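You operate a simulated robot arm through the tools that you are given. There is no shell and no other tool. Be economical: measure what you need, move in short steps, check, and stop when the job is done.

You run a simulated robot arm. Do the job below in one go: nothing can be reset, and whatever is moved stays where it is left.

JOB
Press the short wooden rail's plug home, then sand its rough patch.
Fine: press lever up; sand it in the wooden channel; orange sanding block back.

The check looks at the end state, three seconds after you hand in, the way a careful person would. Anything else that was tipped, shoved, dropped, spilled or broken makes it a failure.

ROBOT AND FRAMES
A 7-joint arm with a two-finger parallel gripper on a trunk, on a base that drives. Base frame: it is fixed to the floor where the robot stands at the start and does not move with it; the origin is under the middle of the robot, x ahead of it, y to its left, z up. Units: m, rad, N and s.
With the tool pointing down near the work surface it reaches from about 0.34 to 0.78 m from the robot's upright axis, wherever it stands. Its first joint turns from -2.897 to 2.897 rad. Places, roughly: bed of the navy hand press [0.4, -0.2, 0.9]; navy hand press [0.4, -0.2, 1]; groove of the wooden channel [0.4, -1.9, 0.9]; orange sanding block [0.5, -2, 1]. Payload 3.91 kg.
Tool frame: the origin (TCP) lies between the finger pads and is the grasp point; the fingertips stand 0.03 m ahead of it; z points along the fingers, y is the line along which they close. Largest opening 0.11 m; finger width 0.02, thickness 0.01; the body of the gripper, 0.048 by 0.112 m, starts 0.055 m behind the TCP.
Orientation is that of the tool frame in the base frame, as [roll, pitch, yaw] about the fixed x, y, z axes, in that order (R = Rz(yaw) Ry(pitch) Rx(roll)). With the fingers straight down and closing along the base's y, the tool's x points along the base's -x, its y along +y and its z along -z.

CONTROLS
- The arm moves only by the tool drive_tool. Its argument "steps" is one flat list of numbers, 7 for each row, row after row: the finger opening in m, from 0 to 0.11, then the shift along the tool's x, y, z in units of 50 mm (1.0 is 50 mm), then the turn, a rotation vector about the tool's x, y, z in units of 5 degrees (1.0 is 5 degrees). In form: [fingers, dx, dy, dz, wx, wy, wz, fingers, dx, dy, dz, wx, wy, wz, ...]. A call has 1 to 10 rows; each row shifts and turns the commanded pose from where the row before left it, along the tool's axes as they then stand. A call with a number of a shift or a turn outside -1 to 1 is refused whole. Rows are played at 5 a second. More than 0.05 m and 0.15 rad between two rows, or a gripper value outside its range, and nothing of the call is played. Where a pose cannot be reached the arm comes as near as it can. A force on the tool above 90 N (or 10 N above the force at the start of the call, whichever is more), or a blocked arm, ends the call early, and 0.2 s more pass. Each finger travels about 0.153 m/s and halts on what it meets, pressing with about 32 N; the grip force reading is that of the motor and also rises with nothing between the fingers. The clock runs only during rows and for 0.2 s after the last one: add rows that do not move to give the fingers time. The reply holds the time, the measured pose of the TCP, the force on the tool along the base axes, the opening and the grip force, in the units named above and with some noise, and new pictures: "views" is both (left out), scene, wrist or none.
- Cameras (640 x 400 px; columns grow to the right, rows downward): "scene" is now at [0.0024, 0.103, 1.5926]; the picture's right is [-0.53, -0.85, 0.00], its down [-0.42, 0.26, -0.87] and it looks along [0.74, -0.47, -0.49] (base axes); focal length 259 px, centre (320, 200). "wrist" rides on the gripper at [0.077, 0.007, -0.114] in the tool frame; the picture's right is [-0.09, 1.00, 0.00], its down [-0.80, -0.07, -0.59] and it looks along [-0.59, -0.05, 0.80] (tool axes); focal length 270 px, centre (320, 200). There is no depth. A picture from a camera that has moved, and an enlarged one, comes with that camera's place and axes in the base frame and with its lens.
- raise_lower(by): slides the trunk up (or, below 0, down) by that many m; the arm and the scene camera ride with it, the base frame stays. It gives what a move gives, with no picture.
- drive_base(legs): drives the robot by 1 to 6 legs, each [ahead, turn to the left] in m and rad, along the robot's own axes; the way and the turn of a leg run together, so that a leg with both is an arc; at most 1.5 m and 3.142 rad a leg. The arm and the cameras ride along, it lands a little off, and it stops where it bumps. It gives what a move gives, and a new picture of the scene camera.
- turn_head(pan, tilt): turns the head with the scene camera to pan (to the left, within 2.705 rad either way) and tilt (down, from -0.506 to 1.204), counted from straight ahead of the robot. It gives what a move gives, and a new picture of the scene camera.
- enlarge(camera, box): a new picture of the part [left, top, right, bottom] of that camera's present view, enlarged. It takes no simulated time.
- sign_off(): hands the job in; it is judged then, once.

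Go step by step. Nothing tells you exact positions but the pictures and the camera data: compare them with the known pose of the tool, close in by small moves and look again before you grip or let go. The budget is 120 turns and 170 pictures, counting those below and the enlarged ones. Unless the task says otherwise, let go and move clear before handing in, and close with one line.

The tools are called after "Request:" as name(argument=value, ...) on one line, values as JSON. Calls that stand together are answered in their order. drive_tool: Moves the arm, as the interface text tells. Its arguments: {"type":"object","properties":{"steps":{"type":"array"},"views":{"type":"string","enum":["both","scene","wrist","none"]}},"required":["steps"]} The other tools are called the same way: raise_lower (by) slides the trunk up or down; drive_base (legs) drives the base; turn_head (pan, tilt) turns the head that bears the scene camera; enlarge (camera, box) takes an enlarged picture of a part of a camera's view; sign_off () hands the job in.

At the start:

```text
t: 0.0
ee_pos: [0.3656, -0.1885, 1.4086]
orientation: [3.141, 0.001, 3.141]
wrist_force: [0.2, -1.0, -0.3]
opening: 0.11
finger_force: 0.0
trunk travel left (down, up): [-0.55, 0.06]
robot x, y, heading: [-0.0004, 0.0024, 0.002]
head pan, tilt: [-0.564, 0.513]
```

scene: 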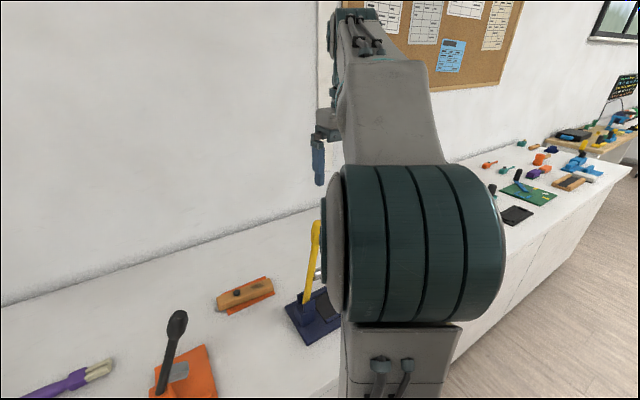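
wrist: 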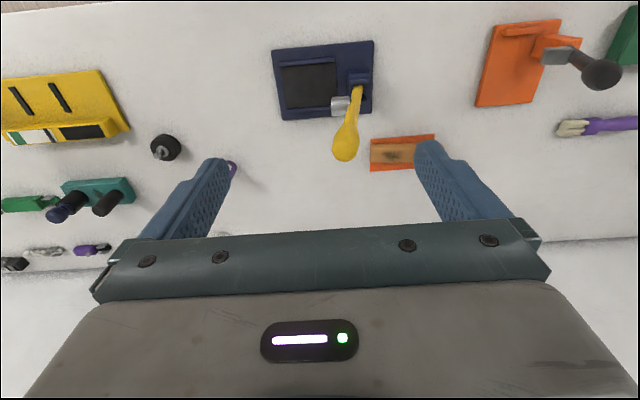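

The press (navy, yellow lever) lies ahead, with a wooden piece on an orange base to its left. I'll look closer at both.

Request:
enlarge(camera="wrist", box=[250, 30, 450, 180])

Request:
enlarge(camera="scene", box=[180, 210, 350, 350])

Request:
enlarge(camera="scene", box=[470, 80, 640, 230])

```text
2.67 times, centred on (350, 105) of wrist
camera zoom: at [0.2891, -0.1828, 1.5234], right [0.09, 1.0, 0.0], down [0.8, -0.07, 0.59], along [0.59, -0.05, -0.8], focal length 721 px, centre (240, 453)
```

zoom: 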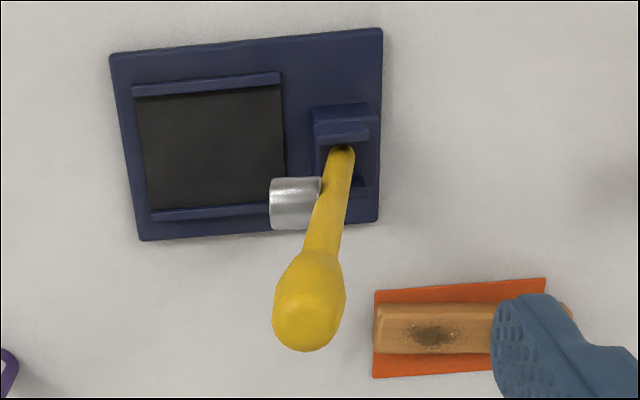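

```text
2.86 times, centred on (265, 280) of scene
camera zoom: at [0.0024, 0.103, 1.5926], right [-0.53, -0.85, 0.0], down [-0.42, 0.26, -0.87], along [0.74, -0.47, -0.49], focal length 741 px, centre (477, -29)
```

zoom: 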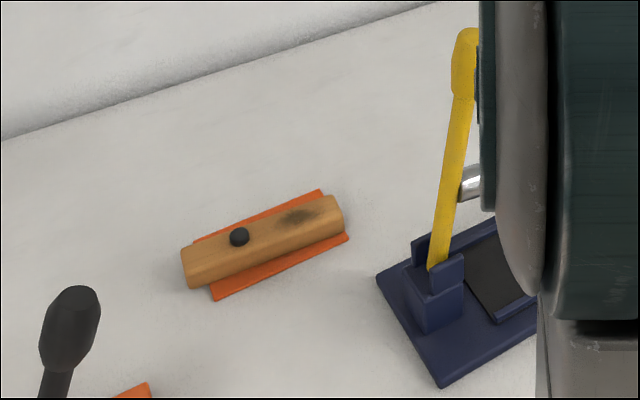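

```text
2.67 times, centred on (555, 155) of scene
camera zoom: at [0.0024, 0.103, 1.5926], right [-0.53, -0.85, 0.0], down [-0.42, 0.26, -0.87], along [0.74, -0.47, -0.49], focal length 692 px, centre (-307, 320)
```

zoom: 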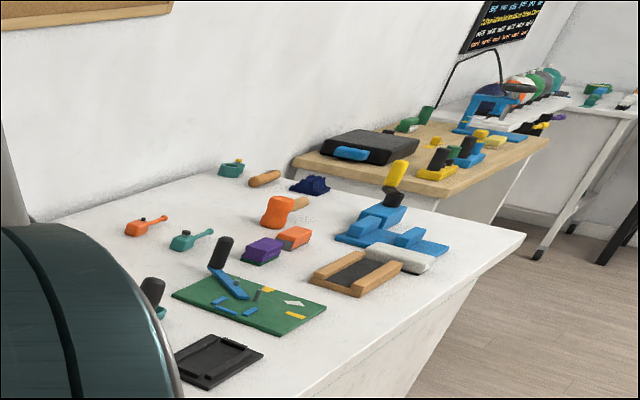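

The rail lies roughly along y at about (0.60, -0.01); its plug is at y≈0.02 and the patch at y≈-0.04. The lever swings in the y–z plane towards -y over the bed. I'll rotate the gripper so it closes across the rail.

Request:
drive_tool(steps=[0.11, 0, 0, 0, 0, 0, -1, 0.11, 0, 0, 0, 0, 0, -1, 0.11, 0, 0, 0, 0, 0, -1, 0.11, 0, 0, 0, 0, 0, -1, 0.11, 0, 0, 0, 0, 0, -1, 0.11, 0, 0, 0, 0, 0, -1, 0.11, 0, 0, 0, 0, 0, -1, 0.11, 0, 0, 0, 0, 0, -1], views="none")

Request:
drive_tool(steps=[0.11, 0, 0, 0, 0, 0, -1, 0.11, 0, 0, 0, 0, 0, -1, 0.11, 0, 0, 0, 0, 0, -1, 0.11, 0, 0, 0, 0, 0, -1, 0.11, 0, 0, 0, 0, 0, -1, 0.11, 0, 0, 0, 0, 0, -1, 0.11, 0, 0, 0, 0, 0, -1, 0.11, 0, 0, 0, 0, 0, -1, 0.11, 0, 0, 0, 0, 0, 0], views="both")

```text
t: 1.8
ee_pos: [0.3648, -0.1906, 1.4095]
orientation: [3.14, 0.0, -2.441]
wrist_force: [0.5, 0.3, -1.2]
opening: 0.1101
finger_force: 0.0
trunk travel left (down, up): [-0.55, 0.06]
robot x, y, heading: [-0.0041, -0.0014, -0.005]
head pan, tilt: [-0.564, 0.513]
```

```text
t: 3.8
ee_pos: [0.3653, -0.1903, 1.4091]
orientation: [3.141, -0.001, -1.743]
wrist_force: [-0.6, 0.0, 0.6]
opening: 0.1101
finger_force: 0.1
trunk travel left (down, up): [-0.55, 0.06]
robot x, y, heading: [0.0024, 0.0008, 0.001]
head pan, tilt: [-0.564, 0.513]
camera scene: at [0.0024, 0.1031, 1.5926], right [-0.53, -0.85, 0.0], down [-0.42, 0.26, -0.87], along [0.74, -0.47, -0.49], focal length 259 px, centre (320, 200)
camera wrist: at [0.346, -0.2646, 1.5234], right [-0.97, 0.26, 0.0], down [0.21, 0.78, 0.59], along [0.15, 0.57, -0.8], focal length 270 px, centre (320, 200)
```

scene: 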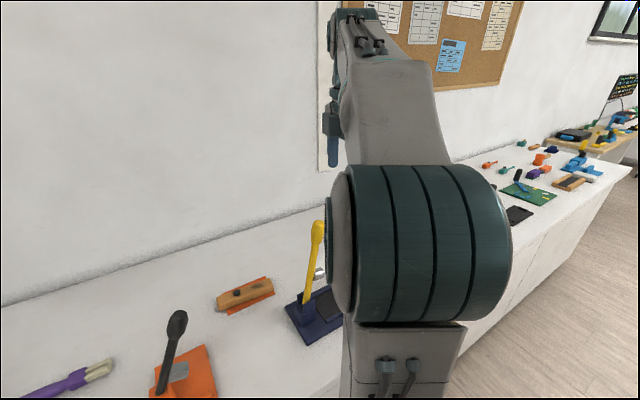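
wrist: 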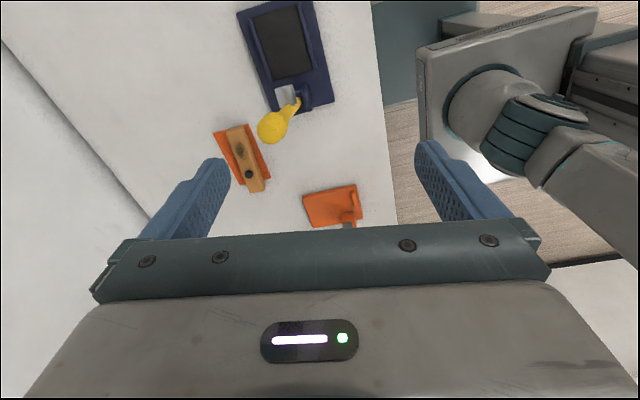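

Orientation is good. Now I'll move above the rail, staying clear of the lever knob.

Request:
drive_tool(steps=[0.11, -0.6, -0.65, 0, 0, 0, 0, 0.11, -0.6, -0.65, 0, 0, 0, 0, 0.11, -0.6, -0.65, 0, 0, 0, 0, 0.11, -0.6, -0.65, 0, 0, 0, 0, 0.11, -0.6, -0.65, 0.4, 0, 0, 0, 0.11, -0.6, -0.65, 0.4, 0, 0, 0, 0.11, 0, 0, 0.9, 0, 0, 0, 0.11, 0, 0, 0.9, 0, 0, 0, 0.11, 0, 0, 0.9, 0, 0, 0, 0.11, 0, 0, 0, 0, 0, 0])

```text
t: 6.0
ee_pos: [0.5894, -0.0426, 1.2351]
orientation: [3.141, 0.001, -1.747]
wrist_force: [0.0, 0.2, 0.2]
opening: 0.1098
finger_force: 0.0
trunk travel left (down, up): [-0.55, 0.06]
robot x, y, heading: [0.0017, 0.0015, -0.001]
head pan, tilt: [-0.564, 0.513]
camera scene: at [0.0023, 0.1031, 1.5926], right [-0.53, -0.85, 0.0], down [-0.42, 0.26, -0.87], along [0.74, -0.47, -0.49], focal length 259 px, centre (320, 200)
camera wrist: at [0.5697, -0.1173, 1.3491], right [-0.97, 0.26, 0.0], down [0.21, 0.78, 0.59], along [0.15, 0.57, -0.8], focal length 270 px, centre (320, 200)
```

scene: 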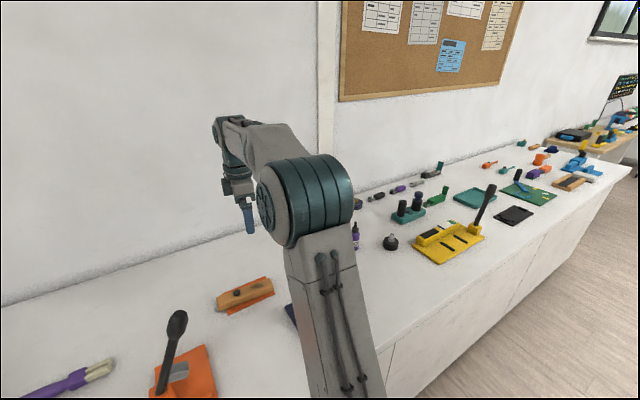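
wrist: 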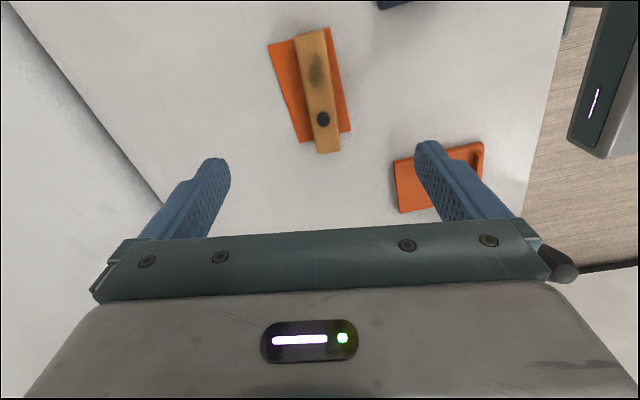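

Rail axis is about 5° off y. I'll align the yaw and descend over the stretch near the patch.

Request:
drive_tool(steps=[0.11, 0, 0, 0, 0, 0, -0.98, 0.11, -0.16, -0.1, 0, 0, 0, 0, 0.11, 0, 0, 0.9, 0, 0, 0, 0.11, 0, 0, 0.9, 0, 0, 0, 0.11, 0, 0, 0.9, 0, 0, 0, 0.11, 0, 0, 0.9, 0, 0, 0, 0.11, 0, 0, 0, 0, 0, 0])

```text
t: 7.6
ee_pos: [0.5967, -0.0394, 1.055]
orientation: [3.141, -0.001, -1.66]
wrist_force: [-0.1, 0.4, -0.3]
opening: 0.1099
finger_force: 0.0
trunk travel left (down, up): [-0.55, 0.06]
robot x, y, heading: [0.0016, -0.002, -0.002]
head pan, tilt: [-0.564, 0.513]
camera scene: at [0.0023, 0.1031, 1.5926], right [-0.53, -0.85, 0.0], down [-0.42, 0.26, -0.87], along [0.74, -0.47, -0.49], focal length 259 px, centre (320, 200)
camera wrist: at [0.5833, -0.1153, 1.1677], right [-0.98, 0.18, 0.0], down [0.14, 0.79, 0.59], along [0.1, 0.59, -0.8], focal length 270 px, centre (320, 200)
```

scene: 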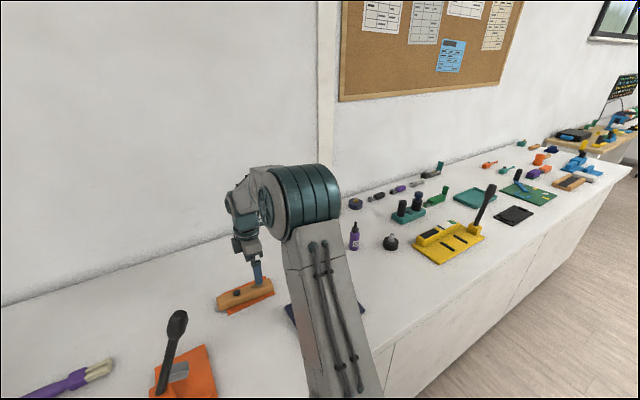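
wrist: 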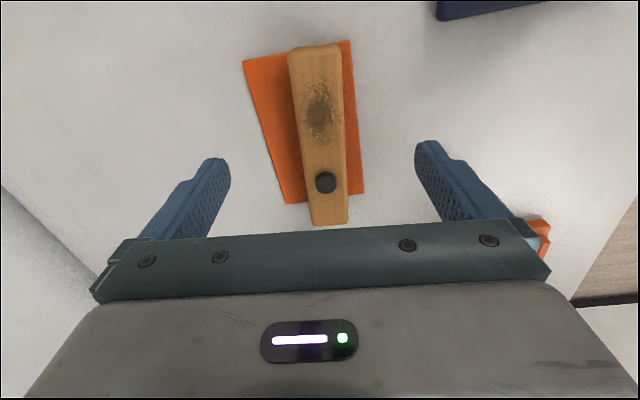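

The rail is centred between the fingers. I'll go on down.

Request:
drive_tool(steps=[0.11, 0, 0, 0.7, 0, 0, 0, 0.11, 0, 0, 0.7, 0, 0, 0, 0.11, 0, 0, 0.4, 0, 0, 0, 0.11, 0, 0, 0, 0, 0, 0])

Request:
enlarge(camera="scene", box=[190, 220, 310, 330])

```text
t: 8.6
ee_pos: [0.5947, -0.0381, 0.9654]
orientation: [-3.141, 0.001, -1.661]
wrist_force: [0.6, 1.5, -0.1]
opening: 0.1102
finger_force: 0.0
trunk travel left (down, up): [-0.55, 0.06]
robot x, y, heading: [-0.0024, 0.0008, 0.002]
head pan, tilt: [-0.564, 0.513]
camera scene: at [0.0024, 0.1031, 1.5926], right [-0.53, -0.85, 0.0], down [-0.42, 0.26, -0.87], along [0.74, -0.47, -0.49], focal length 259 px, centre (320, 200)
camera wrist: at [0.582, -0.1143, 1.0777], right [-0.98, 0.18, 0.0], down [0.14, 0.79, 0.59], along [0.11, 0.59, -0.8], focal length 270 px, centre (320, 200)
```

scene: 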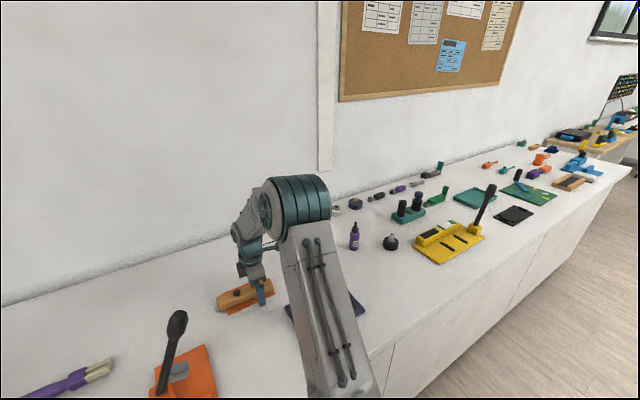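
wrist: 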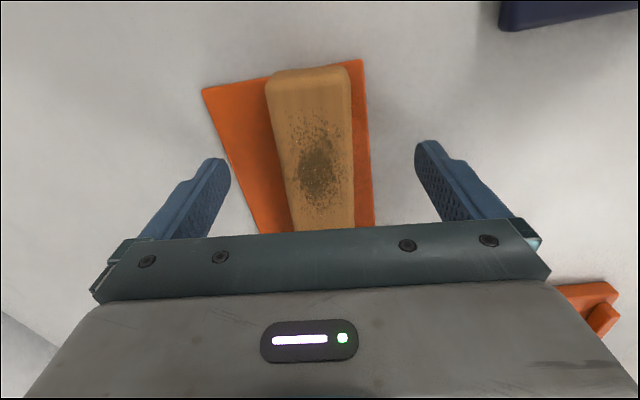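

```text
3.64 times, centred on (250, 275) of scene
camera zoom: at [0.0024, 0.1031, 1.5926], right [-0.53, -0.85, 0.0], down [-0.42, 0.26, -0.87], along [0.74, -0.47, -0.49], focal length 943 px, centre (574, -73)
```

zoom: 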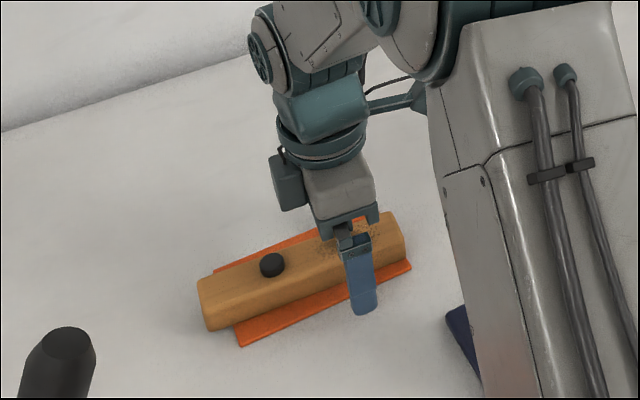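

Lower a little more and close.

Request:
drive_tool(steps=[0.11, 0, 0, 0.16, 0, 0, 0, 0.08, 0, 0, 0, 0, 0, 0, 0.05, 0, 0, 0, 0, 0, 0, 0.02, 0, 0, 0, 0, 0, 0, 0.0, 0, 0, 0, 0, 0, 0, 0.0, 0, 0, 0, 0, 0, 0])

```text
t: 10.0
ee_pos: [0.5944, -0.037, 0.9566]
orientation: [-3.141, 0.0, -1.66]
wrist_force: [0.6, 0.2, 0.4]
opening: 0.0396
finger_force: 31.6
trunk travel left (down, up): [-0.55, 0.06]
robot x, y, heading: [0.0014, 0.0005, 0.005]
head pan, tilt: [-0.564, 0.513]
camera scene: at [0.0025, 0.103, 1.5926], right [-0.53, -0.85, 0.0], down [-0.42, 0.26, -0.87], along [0.74, -0.47, -0.49], focal length 259 px, centre (320, 200)
camera wrist: at [0.5819, -0.1143, 1.0699], right [-0.98, 0.18, 0.0], down [0.14, 0.79, 0.59], along [0.11, 0.59, -0.8], focal length 270 px, centre (320, 200)
```

scene: 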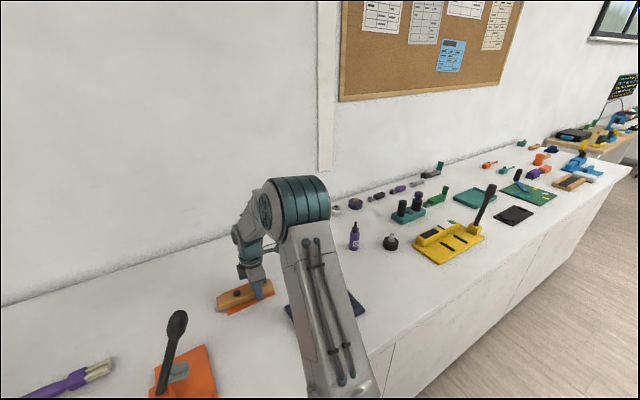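
wrist: 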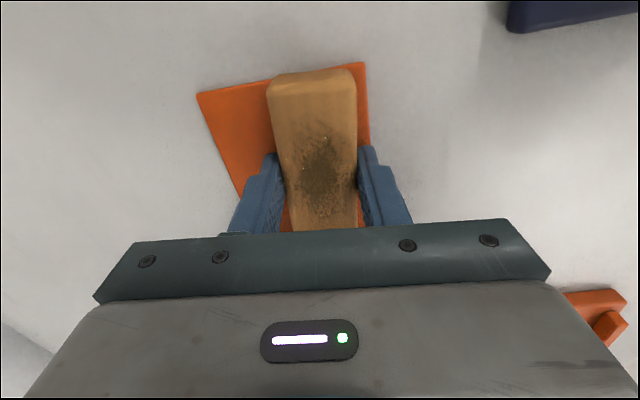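

Gripped at 0.04 m width. Now I'll lift, carry it round the wall side of the press to the free (-y) side, and square the yaw.

Request:
drive_tool(steps=[0.0, 0, 0, -0.8, 0, 0, 0, 0.0, 0, 0, -0.8, 0, 0, 0, 0.0, 0, 0, -0.8, 0, 0, 0, 0.0, 0.95, 0, 0, 0, 0, 0, 0.0, 0.95, 0, 0, 0, 0, 0, 0.0, 0.95, 0, 0, 0, 0, 0, 0.0, 0.95, 0, 0, 0, 0, 0, 0.0, 0.95, 0, 0, 0, 0, 0, 0.0, 0.95, 0, 0, 0, 0, -0.5, 0.0, 0.6, 0, 0, 0, 0, -0.5])

```text
t: 12.2
ee_pos: [0.5705, -0.3518, 1.0767]
orientation: [3.141, 0.003, -1.573]
wrist_force: [-0.5, -0.8, -1.0]
opening: 0.0395
finger_force: 32.0
trunk travel left (down, up): [-0.55, 0.06]
robot x, y, heading: [0.0006, -0.0004, 0.001]
head pan, tilt: [-0.564, 0.513]
camera scene: at [0.0026, 0.1023, 1.5927], right [-0.53, -0.84, 0.0], down [-0.42, 0.26, -0.87], along [0.74, -0.47, -0.49], focal length 259 px, centre (320, 200)
camera wrist: at [0.5636, -0.4308, 1.19], right [-1.0, 0.09, 0.0], down [0.07, 0.8, 0.6], along [0.05, 0.59, -0.8], focal length 270 px, centre (320, 200)
```

scene: 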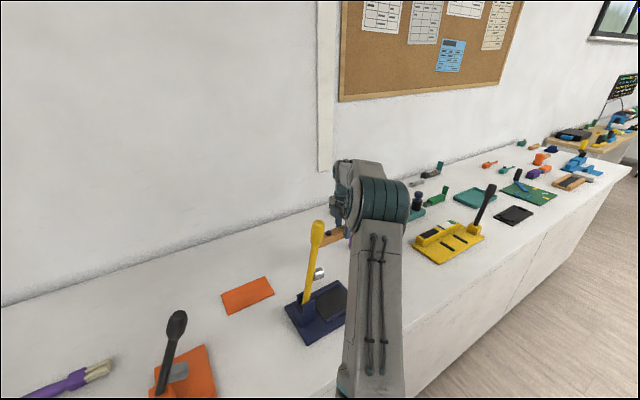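
wrist: 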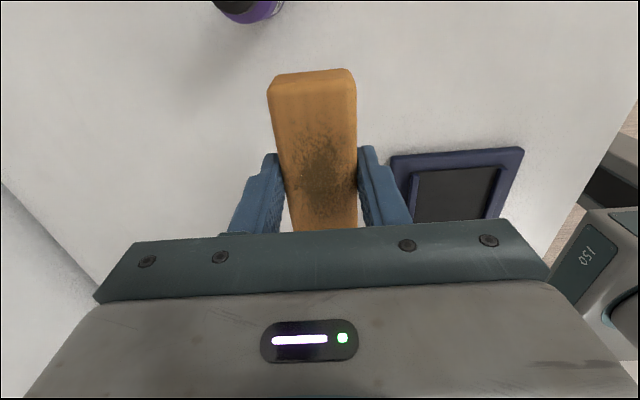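

Good. Let me zoom in to measure the press bed and ram before placing.

Request:
enlarge(camera="scene", box=[270, 210, 370, 350])

Request:
enlarge(camera="wrist", box=[360, 120, 560, 240])

```text
2.86 times, centred on (320, 280) of scene
camera zoom: at [0.0026, 0.1023, 1.5927], right [-0.53, -0.84, 0.0], down [-0.42, 0.26, -0.87], along [0.74, -0.47, -0.49], focal length 741 px, centre (320, -29)
```

zoom: 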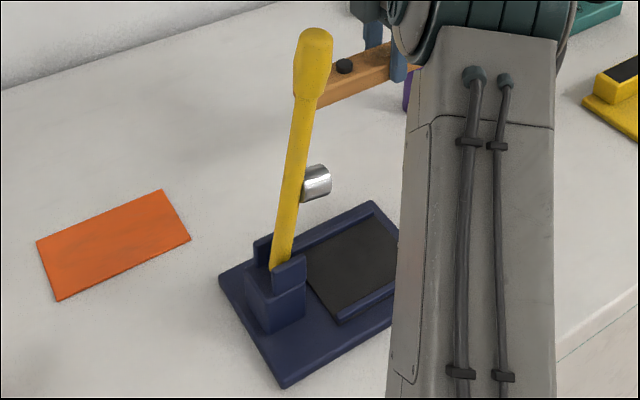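

```text
3.20 times, centred on (460, 180) of wrist
camera zoom: at [0.5636, -0.4308, 1.19], right [-1.0, 0.09, 0.0], down [0.07, 0.8, 0.6], along [0.05, 0.59, -0.8], focal length 865 px, centre (-128, 264)
```

zoom: 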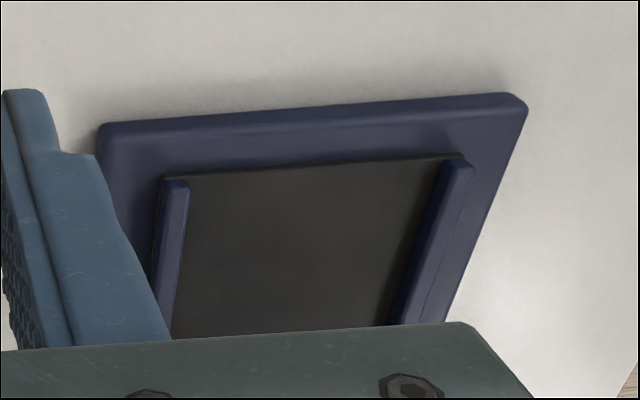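

Bed spans x 0.385–0.469, centre 0.427; the ram comes down near y≈-0.208. The plug sits 0.057 ahead of the TCP, so the TCP target is (0.427, -0.266).

Request:
drive_tool(steps=[0.0, 0, 0.957, 0, 0, 0, 0, 0.0, 0, 0.957, 0, 0, 0, 0, 0.0, 0, 0.957, 0, 0, 0, 0, 0.0, 0, 0, 0.7, 0, 0, 0, 0.0, 0, 0, 0.7, 0, 0, 0, 0.0, -0.7, 0, 0, 0, 0, 0, 0.0, -0.7, 0, 0, 0, 0, 0, 0.0, 0, 0, 0, 0, 0, 0])

```text
t: 14.0
ee_pos: [0.425, -0.2813, 1.007]
orientation: [3.141, 0.0, -1.57]
wrist_force: [-1.2, 0.7, -0.3]
opening: 0.0398
finger_force: 31.9
trunk travel left (down, up): [-0.55, 0.06]
robot x, y, heading: [0.0026, 0.0013, -0.004]
head pan, tilt: [-0.564, 0.513]
camera scene: at [0.0024, 0.1027, 1.5926], right [-0.53, -0.85, 0.0], down [-0.42, 0.26, -0.87], along [0.74, -0.47, -0.49], focal length 259 px, centre (320, 200)
camera wrist: at [0.4187, -0.3586, 1.1205], right [-1.0, 0.09, 0.0], down [0.07, 0.8, 0.59], along [0.05, 0.59, -0.8], focal length 270 px, centre (320, 200)
```

scene: 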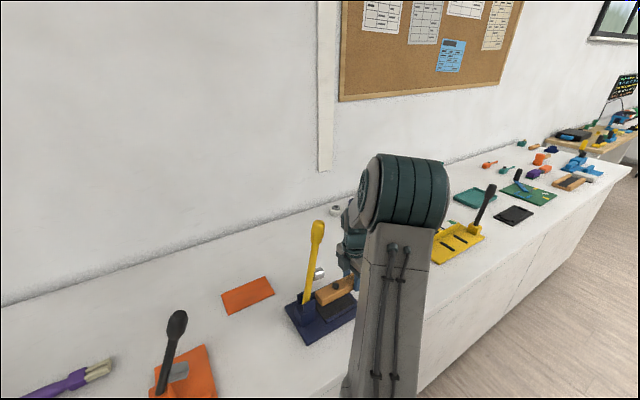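
wrist: 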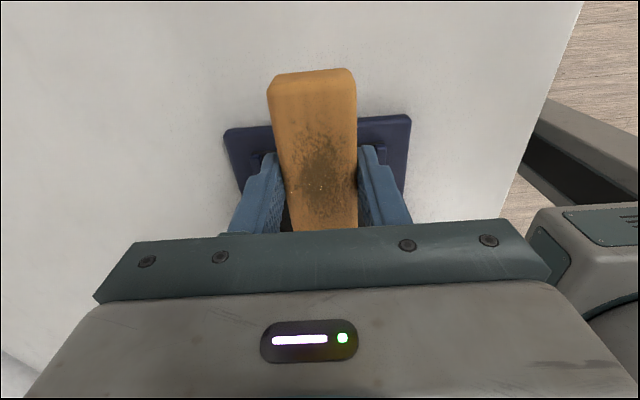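

Centred well over the bed. I'll advance 15 mm and look through the scene camera close up.

Request:
drive_tool(steps=[0.0, -0.3, -0.04, 0.4, 0, 0, 0, 0.0, 0, 0, 0, 0, 0, 0], views="none")

Request:
enlarge(camera="scene", box=[270, 210, 370, 350])

```text
t: 14.6
ee_pos: [0.4272, -0.2662, 0.9866]
orientation: [-3.141, 0.0, -1.571]
wrist_force: [-0.2, 0.9, -1.3]
opening: 0.0396
finger_force: 31.6
trunk travel left (down, up): [-0.55, 0.06]
robot x, y, heading: [0.0011, -0.0045, 0.004]
head pan, tilt: [-0.564, 0.513]
```

```text
2.86 times, centred on (320, 280) of scene
camera zoom: at [0.0026, 0.1028, 1.5926], right [-0.53, -0.85, 0.0], down [-0.42, 0.26, -0.87], along [0.74, -0.47, -0.49], focal length 741 px, centre (320, -29)
```

zoom: 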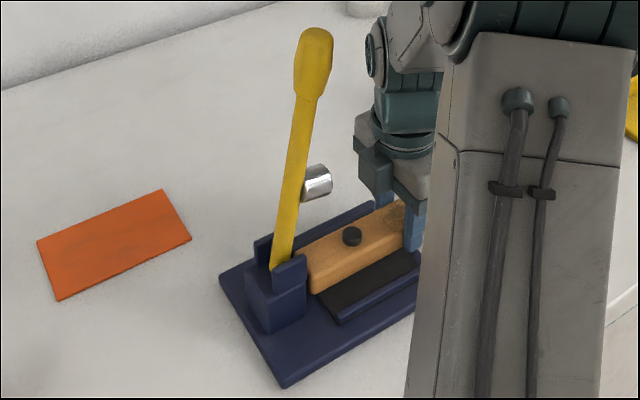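

Plug computes to (0.428, -0.208), as wanted. Lowering gently to contact.

Request:
drive_tool(steps=[0.0, 0, 0, 0.12, 0, 0, 0, 0.0, 0, 0, 0.08, 0, 0, 0, 0.0, 0, 0, 0.06, 0, 0, 0], views="none")

Request:
enlarge(camera="scene", box=[270, 210, 370, 350])

```text
t: 15.4
ee_pos: [0.426, -0.267, 0.9743]
orientation: [3.141, 0.0, -1.572]
wrist_force: [0.7, -0.8, -0.3]
opening: 0.0396
finger_force: 32.2
trunk travel left (down, up): [-0.55, 0.06]
robot x, y, heading: [0.0027, -0.0018, -0.0]
head pan, tilt: [-0.564, 0.513]
```

```text
2.86 times, centred on (320, 280) of scene
camera zoom: at [0.0025, 0.1029, 1.5926], right [-0.53, -0.85, 0.0], down [-0.42, 0.26, -0.87], along [0.74, -0.47, -0.49], focal length 741 px, centre (320, -29)
```

zoom: 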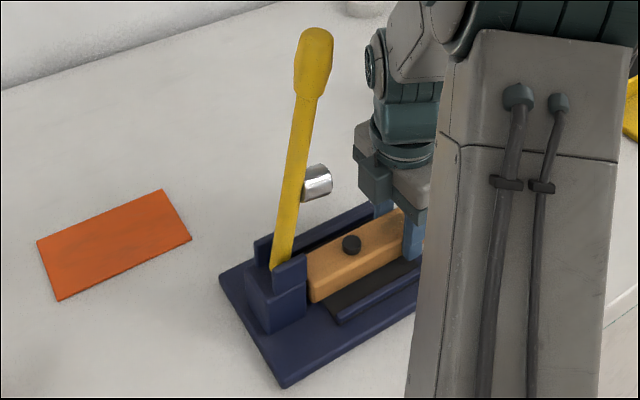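

Request:
drive_tool(steps=[0.0, 0, 0, 0.06, 0, 0, 0, 0.0, 0, 0, 0.04, 0, 0, 0], views="none")

Request:
drive_tool(steps=[0.0, 0, 0, 0.04, 0, 0, 0, 0.0, 0, 0, 0.04, 0, 0, 0], views="none")

Request:
enlarge(camera="scene", box=[270, 210, 370, 350])

```text
t: 16.0
ee_pos: [0.4265, -0.2669, 0.9705]
orientation: [-3.139, 0.001, -1.572]
wrist_force: [-1.0, -0.4, 9.7]
opening: 0.0397
finger_force: 31.5
trunk travel left (down, up): [-0.55, 0.06]
robot x, y, heading: [0.0012, -0.0001, 0.002]
head pan, tilt: [-0.564, 0.513]
```

```text
t: 16.6
ee_pos: [0.4262, -0.2668, 0.9675]
orientation: [-3.137, -0.004, -1.572]
wrist_force: [1.2, -1.5, 42.5]
opening: 0.0396
finger_force: 32.0
trunk travel left (down, up): [-0.55, 0.06]
robot x, y, heading: [-0.0034, -0.0031, -0.001]
head pan, tilt: [-0.564, 0.513]
```

```text
2.86 times, centred on (320, 280) of scene
camera zoom: at [-0.0005, 0.1048, 1.593], right [-0.53, -0.85, 0.0], down [-0.41, 0.26, -0.87], along [0.74, -0.47, -0.49], focal length 741 px, centre (320, -29)
```

zoom: 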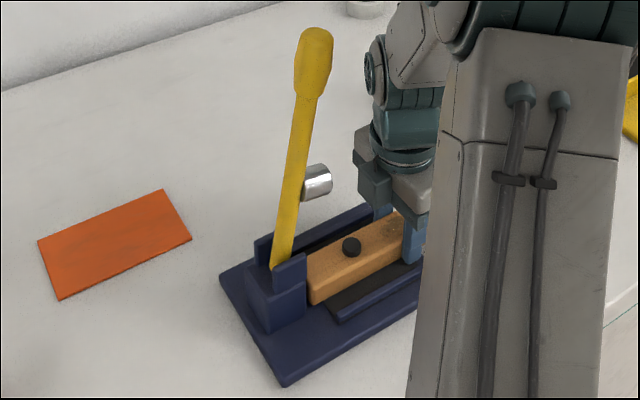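

Contact at about z 0.970. I'll ease off, open slightly and rise.

Request:
drive_tool(steps=[0.0, 0, 0, -0.06, 0, 0, 0, 0.055, 0, 0, 0, 0, 0, 0, 0.055, 0, 0, 0, 0, 0, 0, 0.055, 0, 0, -0.4, 0, 0, 0, 0.06, 0, 0, -0.8, 0, 0, 0, 0.06, 0, 0, -0.9, 0, 0, 0, 0.06, 0, 0, 0, 0, 0, 0])

Request:
enlarge(camera="scene", box=[270, 210, 370, 350])

```text
t: 18.2
ee_pos: [0.4254, -0.2678, 1.0692]
orientation: [3.141, 0.001, -1.573]
wrist_force: [-0.3, 0.0, 0.5]
opening: 0.0599
finger_force: 0.1
trunk travel left (down, up): [-0.55, 0.06]
robot x, y, heading: [-0.0002, -0.0015, 0.001]
head pan, tilt: [-0.564, 0.513]
camera scene: at [0.0024, 0.1028, 1.5926], right [-0.53, -0.85, 0.0], down [-0.42, 0.26, -0.87], along [0.74, -0.47, -0.49], focal length 259 px, centre (320, 200)
camera wrist: at [0.4177, -0.3455, 1.1826], right [-1.0, 0.09, 0.0], down [0.07, 0.8, 0.6], along [0.05, 0.59, -0.8], focal length 270 px, centre (320, 200)
```

scene: 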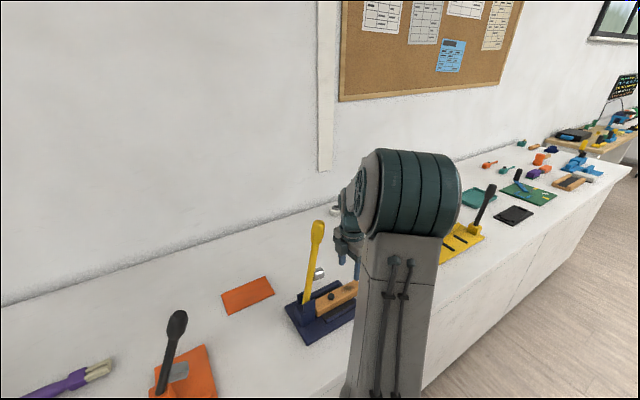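
wrist: 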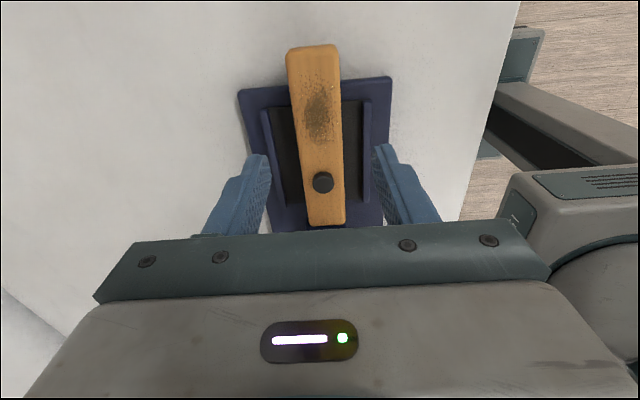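

```text
2.86 times, centred on (320, 280) of scene
camera zoom: at [0.0024, 0.1028, 1.5926], right [-0.53, -0.85, 0.0], down [-0.42, 0.26, -0.87], along [0.74, -0.47, -0.49], focal length 741 px, centre (320, -29)
```

zoom: 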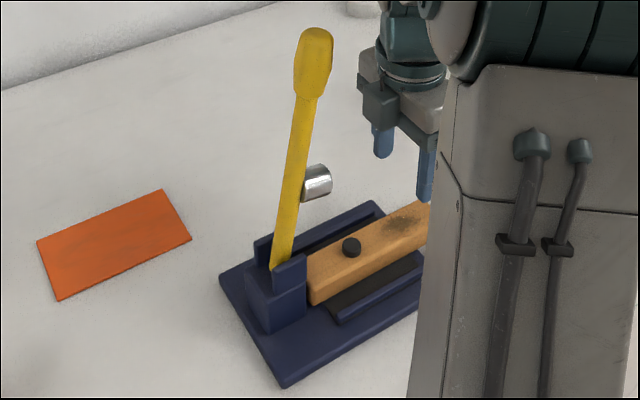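

The rail is seated between the ridges. Next, I'll grip the lever knob from above (fingers closing along x) and swing it in its y–z arc.

Request:
drive_tool(steps=[0.08, 0, 0, -1, 0, 0, 0, 0.08, 0, 0, -1, 0, 0, 0, 0.08, 0, 0, -1, 0, 0, 0, 0.08, 0, 0, -1, 0, 0, 0, 0.08, 0, 0, -1, 0, 0, 0, 0.08, 0, 0, -1, 0, 0, 0, 0.08, -0.7, -0.05, 0, 0, 0, 0, 0.08, -0.7, -0.05, 0, 0, 0, 0, 0.08, -0.7, 0, 0, 0, 0, 0, 0.08, 0, 0, 0, 0, 0, 0])

```text
t: 20.4
ee_pos: [0.4328, -0.1619, 1.372]
orientation: [3.141, 0.0, -1.574]
wrist_force: [0.0, 0.0, -0.6]
opening: 0.0799
finger_force: 0.1
trunk travel left (down, up): [-0.55, 0.06]
robot x, y, heading: [0.0011, 0.0013, -0.001]
head pan, tilt: [-0.564, 0.513]
camera scene: at [0.0025, 0.1028, 1.5926], right [-0.53, -0.85, 0.0], down [-0.42, 0.26, -0.87], along [0.74, -0.47, -0.49], focal length 259 px, centre (320, 200)
camera wrist: at [0.426, -0.2399, 1.4851], right [-1.0, 0.09, 0.0], down [0.07, 0.8, 0.59], along [0.05, 0.59, -0.8], focal length 270 px, centre (320, 200)
```

scene: 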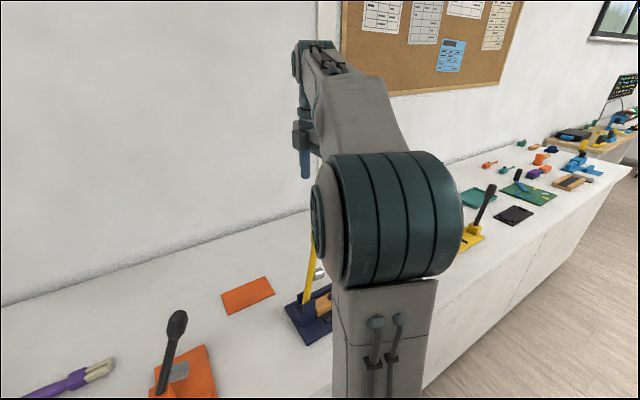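
wrist: 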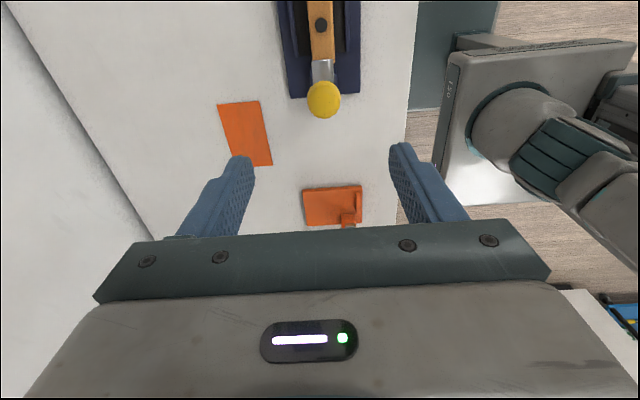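

Knob is directly below, at about (0.429, -0.17). Descending over it.

Request:
drive_tool(steps=[0.08, 0.12, 0.08, 0.7, 0, 0, 0, 0.08, 0, 0, 0.7, 0, 0, 0, 0.08, 0, 0, 0.7, 0, 0, 0, 0.08, 0, 0, 0.5, 0, 0, 0, 0.08, 0, 0, 0, 0, 0, 0])

```text
t: 21.6
ee_pos: [0.4282, -0.17, 1.2412]
orientation: [3.141, 0.001, -1.573]
wrist_force: [-0.1, -0.3, 0.1]
opening: 0.08
finger_force: 0.0
trunk travel left (down, up): [-0.55, 0.06]
robot x, y, heading: [0.0027, -0.0003, 0.001]
head pan, tilt: [-0.564, 0.513]
camera scene: at [0.0024, 0.1031, 1.5926], right [-0.53, -0.85, 0.0], down [-0.42, 0.26, -0.87], along [0.74, -0.47, -0.49], focal length 259 px, centre (320, 200)
camera wrist: at [0.4217, -0.2473, 1.3543], right [-1.0, 0.09, 0.0], down [0.07, 0.8, 0.59], along [0.05, 0.59, -0.8], focal length 270 px, centre (320, 200)
```

scene: 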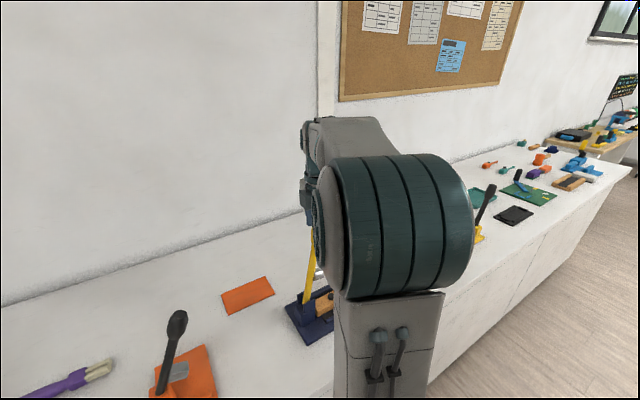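
wrist: 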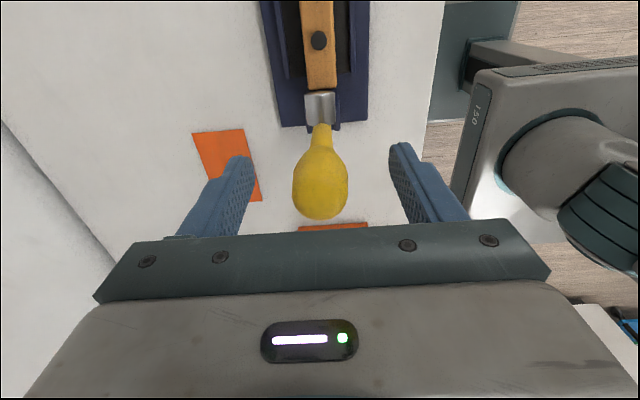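

Knob sits exactly at the TCP. Closing, then starting the arc gently.

Request:
drive_tool(steps=[0.05, 0, 0, 0, 0, 0, 0, 0.02, 0, 0, 0, 0, 0, 0, 0.0, 0, 0, 0, 0, 0, 0, 0.0, 0, 0, 0, 0, 0, 0, 0.0, 0.35, 0, 0.1, 0, 0, 0, 0.0, 0.35, 0, 0.1, 0, 0, 0, 0.0, 0.38, 0, 0.18, 0, 0, 0, 0.0, 0.38, 0, 0.18, 0, 0, 0])

```text
t: 23.4
ee_pos: [0.4292, -0.2407, 1.2132]
orientation: [3.139, 0.0, -1.57]
wrist_force: [12.5, 2.9, 4.3]
opening: 0.0324
finger_force: 44.9
trunk travel left (down, up): [-0.55, 0.06]
robot x, y, heading: [-0.0026, 0.0, -0.001]
head pan, tilt: [-0.564, 0.513]
camera scene: at [0.0044, 0.1035, 1.5925], right [-0.53, -0.85, 0.0], down [-0.42, 0.26, -0.87], along [0.74, -0.47, -0.49], focal length 259 px, centre (320, 200)
camera wrist: at [0.4222, -0.3189, 1.3265], right [-1.0, 0.09, 0.0], down [0.07, 0.8, 0.6], along [0.05, 0.59, -0.8], focal length 270 px, centre (320, 200)
```

scene: 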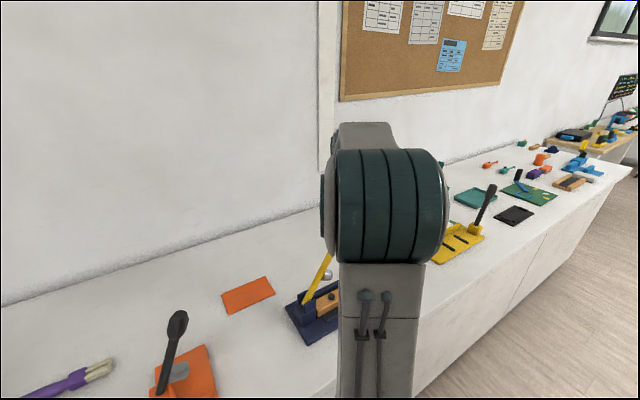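
wrist: 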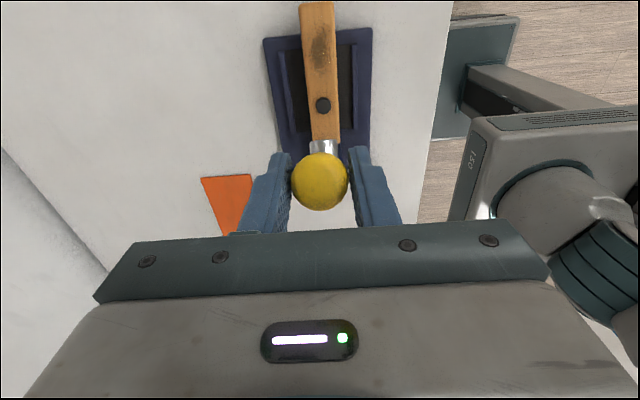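

The lever follows well with small forces. Continuing the arc.

Request:
drive_tool(steps=[0.0, 0.35, 0, 0.22, 0, 0, 0, 0.0, 0.33, 0, 0.26, 0, 0, 0, 0.0, 0.3, 0, 0.28, 0, 0, 0, 0.0, 0.28, 0, 0.31, 0, 0, 0, 0.0, 0.25, 0, 0.33, 0, 0, 0, 0.0, 0.22, 0, 0.35, 0, 0, 0])

Request:
enlarge(camera="scene", box=[270, 210, 370, 350])

```text
t: 24.8
ee_pos: [0.4284, -0.3258, 1.1268]
orientation: [3.14, 0.0, -1.573]
wrist_force: [8.0, 2.2, 3.3]
opening: 0.0325
finger_force: 45.2
trunk travel left (down, up): [-0.55, 0.06]
robot x, y, heading: [-0.0001, 0.0017, 0.003]
head pan, tilt: [-0.564, 0.513]
camera scene: at [0.0034, 0.1036, 1.5925], right [-0.53, -0.85, 0.0], down [-0.42, 0.26, -0.87], along [0.74, -0.47, -0.49], focal length 259 px, centre (320, 200)
camera wrist: at [0.4218, -0.4029, 1.2405], right [-1.0, 0.09, 0.0], down [0.07, 0.8, 0.59], along [0.05, 0.59, -0.8], focal length 270 px, centre (320, 200)
```

scene: 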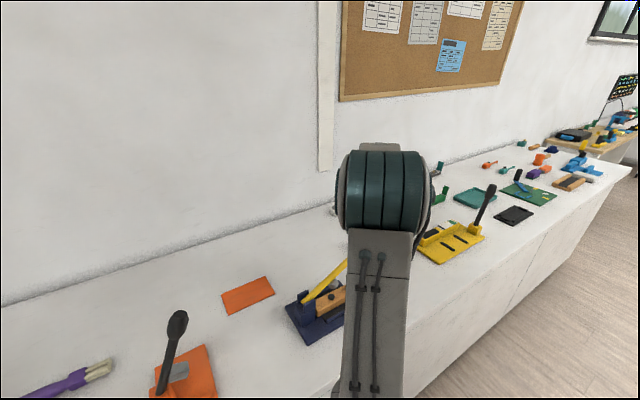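
wrist: 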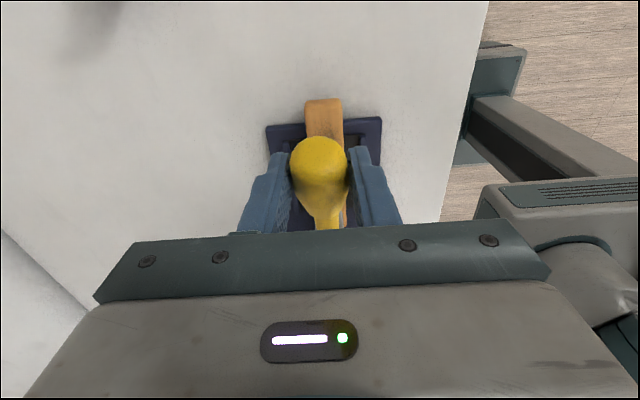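

```text
2.86 times, centred on (320, 280) of scene
camera zoom: at [0.0034, 0.1036, 1.5925], right [-0.53, -0.85, 0.0], down [-0.42, 0.26, -0.87], along [0.74, -0.47, -0.49], focal length 741 px, centre (320, -29)
```

zoom: 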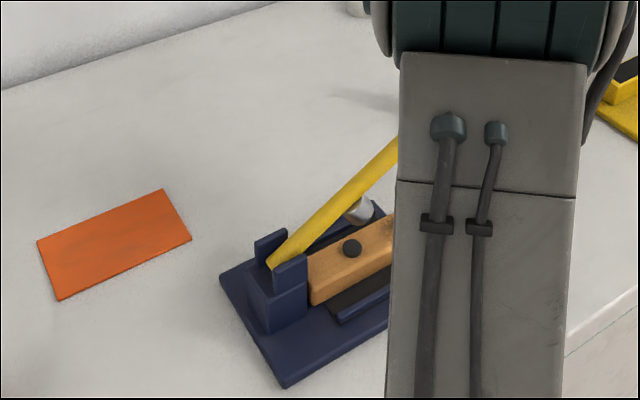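

Coming down on the plug now.

Request:
drive_tool(steps=[0.0, 0.2, 0, 0.37, 0, 0, 0, 0.0, 0.165, 0, 0.38, 0, 0, 0, 0.0, 0.125, 0, 0.395, 0, 0, 0, 0.0, 0.09, 0, 0.4, 0, 0, 0], views="none")

Request:
enlarge(camera="scene", box=[270, 210, 370, 350])

```text
t: 25.8
ee_pos: [0.428, -0.3544, 1.0499]
orientation: [3.141, 0.0, -1.57]
wrist_force: [5.0, 14.7, 0.3]
opening: 0.0318
finger_force: 44.7
trunk travel left (down, up): [-0.55, 0.06]
robot x, y, heading: [0.0026, -0.0014, 0.002]
head pan, tilt: [-0.564, 0.513]
```

```text
2.86 times, centred on (320, 280) of scene
camera zoom: at [0.0029, 0.1054, 1.5924], right [-0.53, -0.85, 0.0], down [-0.42, 0.26, -0.87], along [0.74, -0.47, -0.49], focal length 741 px, centre (320, -29)
```

zoom: 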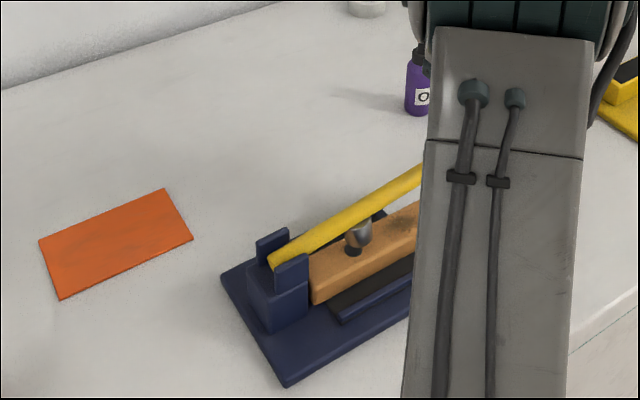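

The ram is lining up with the plug. Pressing down in small steps.

Request:
drive_tool(steps=[0.0, 0, 0, 0.2, 0, 0, 0, 0.0, 0, 0, 0.2, 0, 0, 0, 0.0, 0, 0, 0.1, 0, 0, 0], views="none")

Request:
enlarge(camera="scene", box=[270, 210, 370, 350])

```text
t: 26.6
ee_pos: [0.4283, -0.3569, 1.0261]
orientation: [3.142, -0.003, -1.572]
wrist_force: [4.9, -1.3, 4.7]
opening: 0.0314
finger_force: 44.8
trunk travel left (down, up): [-0.55, 0.06]
robot x, y, heading: [0.002, -0.0005, -0.005]
head pan, tilt: [-0.564, 0.513]
```

```text
2.86 times, centred on (320, 280) of scene
camera zoom: at [0.0029, 0.1031, 1.5926], right [-0.54, -0.84, 0.0], down [-0.41, 0.26, -0.87], along [0.74, -0.47, -0.49], focal length 741 px, centre (320, -29)
```

zoom: 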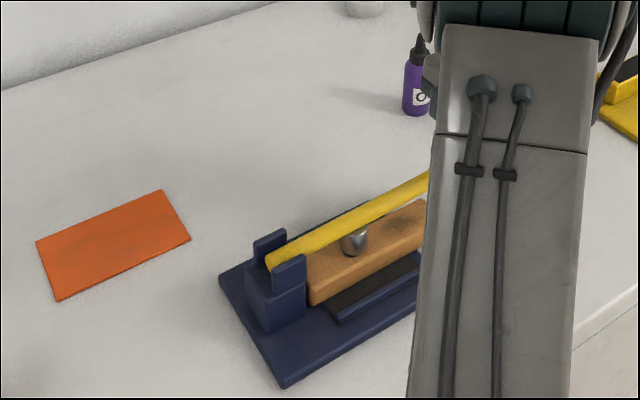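

Request:
drive_tool(steps=[0.0, 0, 0, 0.12, 0, 0, 0, 0.0, 0, 0, 0.12, 0, 0, 0, 0.0, 0, 0, 0.12, 0, 0, 0], views="none")

Request:
enlarge(camera="scene", box=[270, 210, 370, 350])

```text
t: 27.4
ee_pos: [0.4274, -0.3573, 1.0114]
orientation: [-3.135, -0.007, -1.574]
wrist_force: [5.2, -7.2, 44.6]
opening: 0.032
finger_force: 45.4
trunk travel left (down, up): [-0.55, 0.06]
robot x, y, heading: [-0.0008, -0.0011, -0.002]
head pan, tilt: [-0.564, 0.513]
```

```text
2.86 times, centred on (320, 280) of scene
camera zoom: at [0.0002, 0.1042, 1.5931], right [-0.54, -0.84, 0.0], down [-0.41, 0.26, -0.87], along [0.74, -0.47, -0.49], focal length 741 px, centre (320, -29)
```

zoom: 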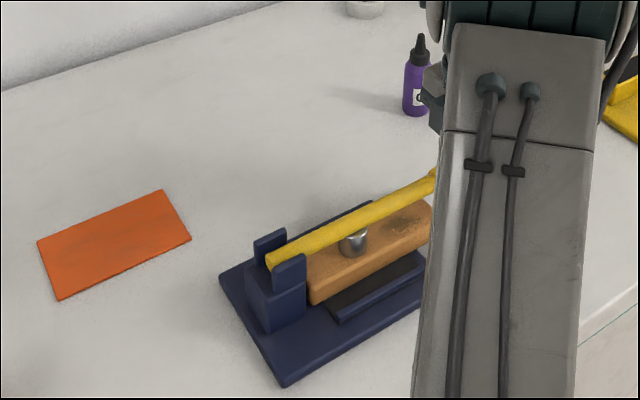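

Resistance of 45 N has built up. A bit further, to be sure it goes home.

Request:
drive_tool(steps=[0.0, 0, 0, 0.08, 0, 0, 0, 0.0, 0, 0, 0.06, 0, 0, 0, 0.0, 0, 0, 0, 0, 0, 0], views="wrist")

Request:
enlarge(camera="scene", box=[290, 250, 350, 330])

```text
t: 28.2
ee_pos: [0.4281, -0.3572, 1.0055]
orientation: [-3.131, -0.011, -1.573]
wrist_force: [3.8, -10.2, 58.6]
opening: 0.0317
finger_force: 45.3
trunk travel left (down, up): [-0.55, 0.06]
robot x, y, heading: [-0.0026, 0.0036, -0.001]
head pan, tilt: [-0.564, 0.513]
camera wrist: at [0.4203, -0.4341, 1.1208], right [-1.0, 0.09, -0.01], down [0.07, 0.81, 0.59], along [0.06, 0.58, -0.81], focal length 270 px, centre (320, 200)
```

wrist: 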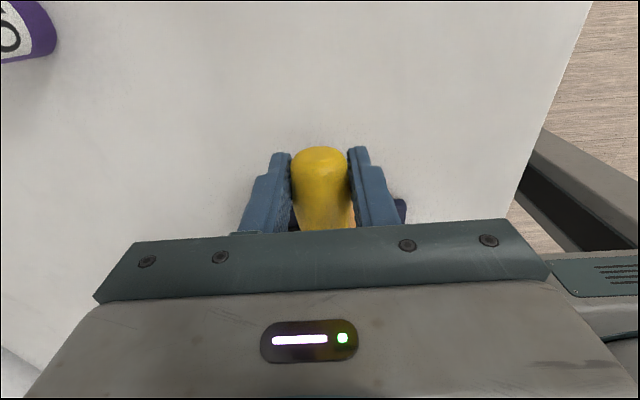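

```text
5.00 times, centred on (320, 290) of scene
camera zoom: at [-0.0013, 0.1051, 1.5927], right [-0.53, -0.84, 0.0], down [-0.41, 0.26, -0.87], along [0.74, -0.47, -0.49], focal length 1297 px, centre (320, -250)
```

zoom: 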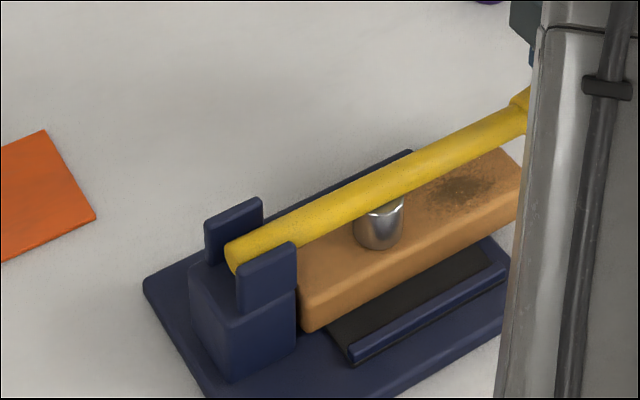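

The ram looks flush on the rail. I'll reverse the arc to raise the lever.

Request:
drive_tool(steps=[0.0, 0, 0, -0.2, 0, 0, 0, 0.0, -0.02, 0, -0.4, 0, 0, 0, 0.0, -0.05, 0, -0.42, 0, 0, 0, 0.0, -0.09, 0, -0.41, 0, 0, 0, 0.0, -0.125, 0, -0.395, 0, 0, 0, 0.0, -0.165, 0, -0.38, 0, 0, 0, 0.0, -0.2, 0, -0.37, 0, 0, 0], views="wrist")

Request:
enlarge(camera="scene", box=[270, 210, 370, 350])

```text
t: 29.8
ee_pos: [0.4288, -0.3239, 1.1282]
orientation: [3.141, 0.0, -1.574]
wrist_force: [3.5, -2.7, -2.9]
opening: 0.0319
finger_force: 44.9
trunk travel left (down, up): [-0.55, 0.06]
robot x, y, heading: [-0.0015, -0.0007, -0.003]
head pan, tilt: [-0.564, 0.513]
camera wrist: at [0.4218, -0.401, 1.2426], right [-1.0, 0.09, 0.0], down [0.07, 0.8, 0.6], along [0.05, 0.59, -0.8], focal length 270 px, centre (320, 200)
```

wrist: 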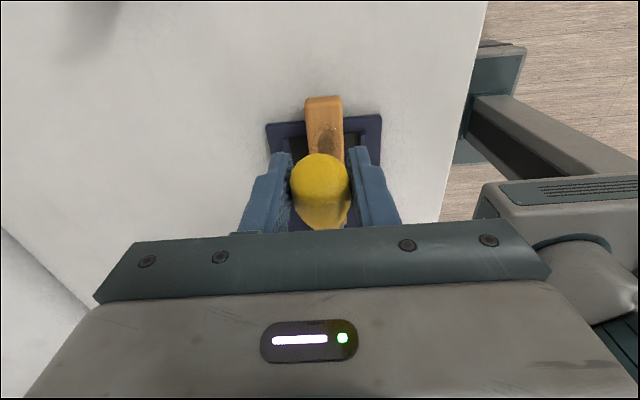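

```text
2.86 times, centred on (320, 280) of scene
camera zoom: at [0.0032, 0.1024, 1.5927], right [-0.53, -0.85, 0.0], down [-0.42, 0.26, -0.87], along [0.74, -0.47, -0.49], focal length 741 px, centre (320, -29)
```

zoom: 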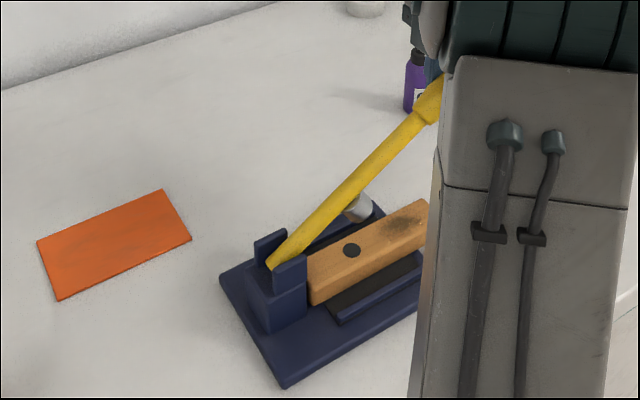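

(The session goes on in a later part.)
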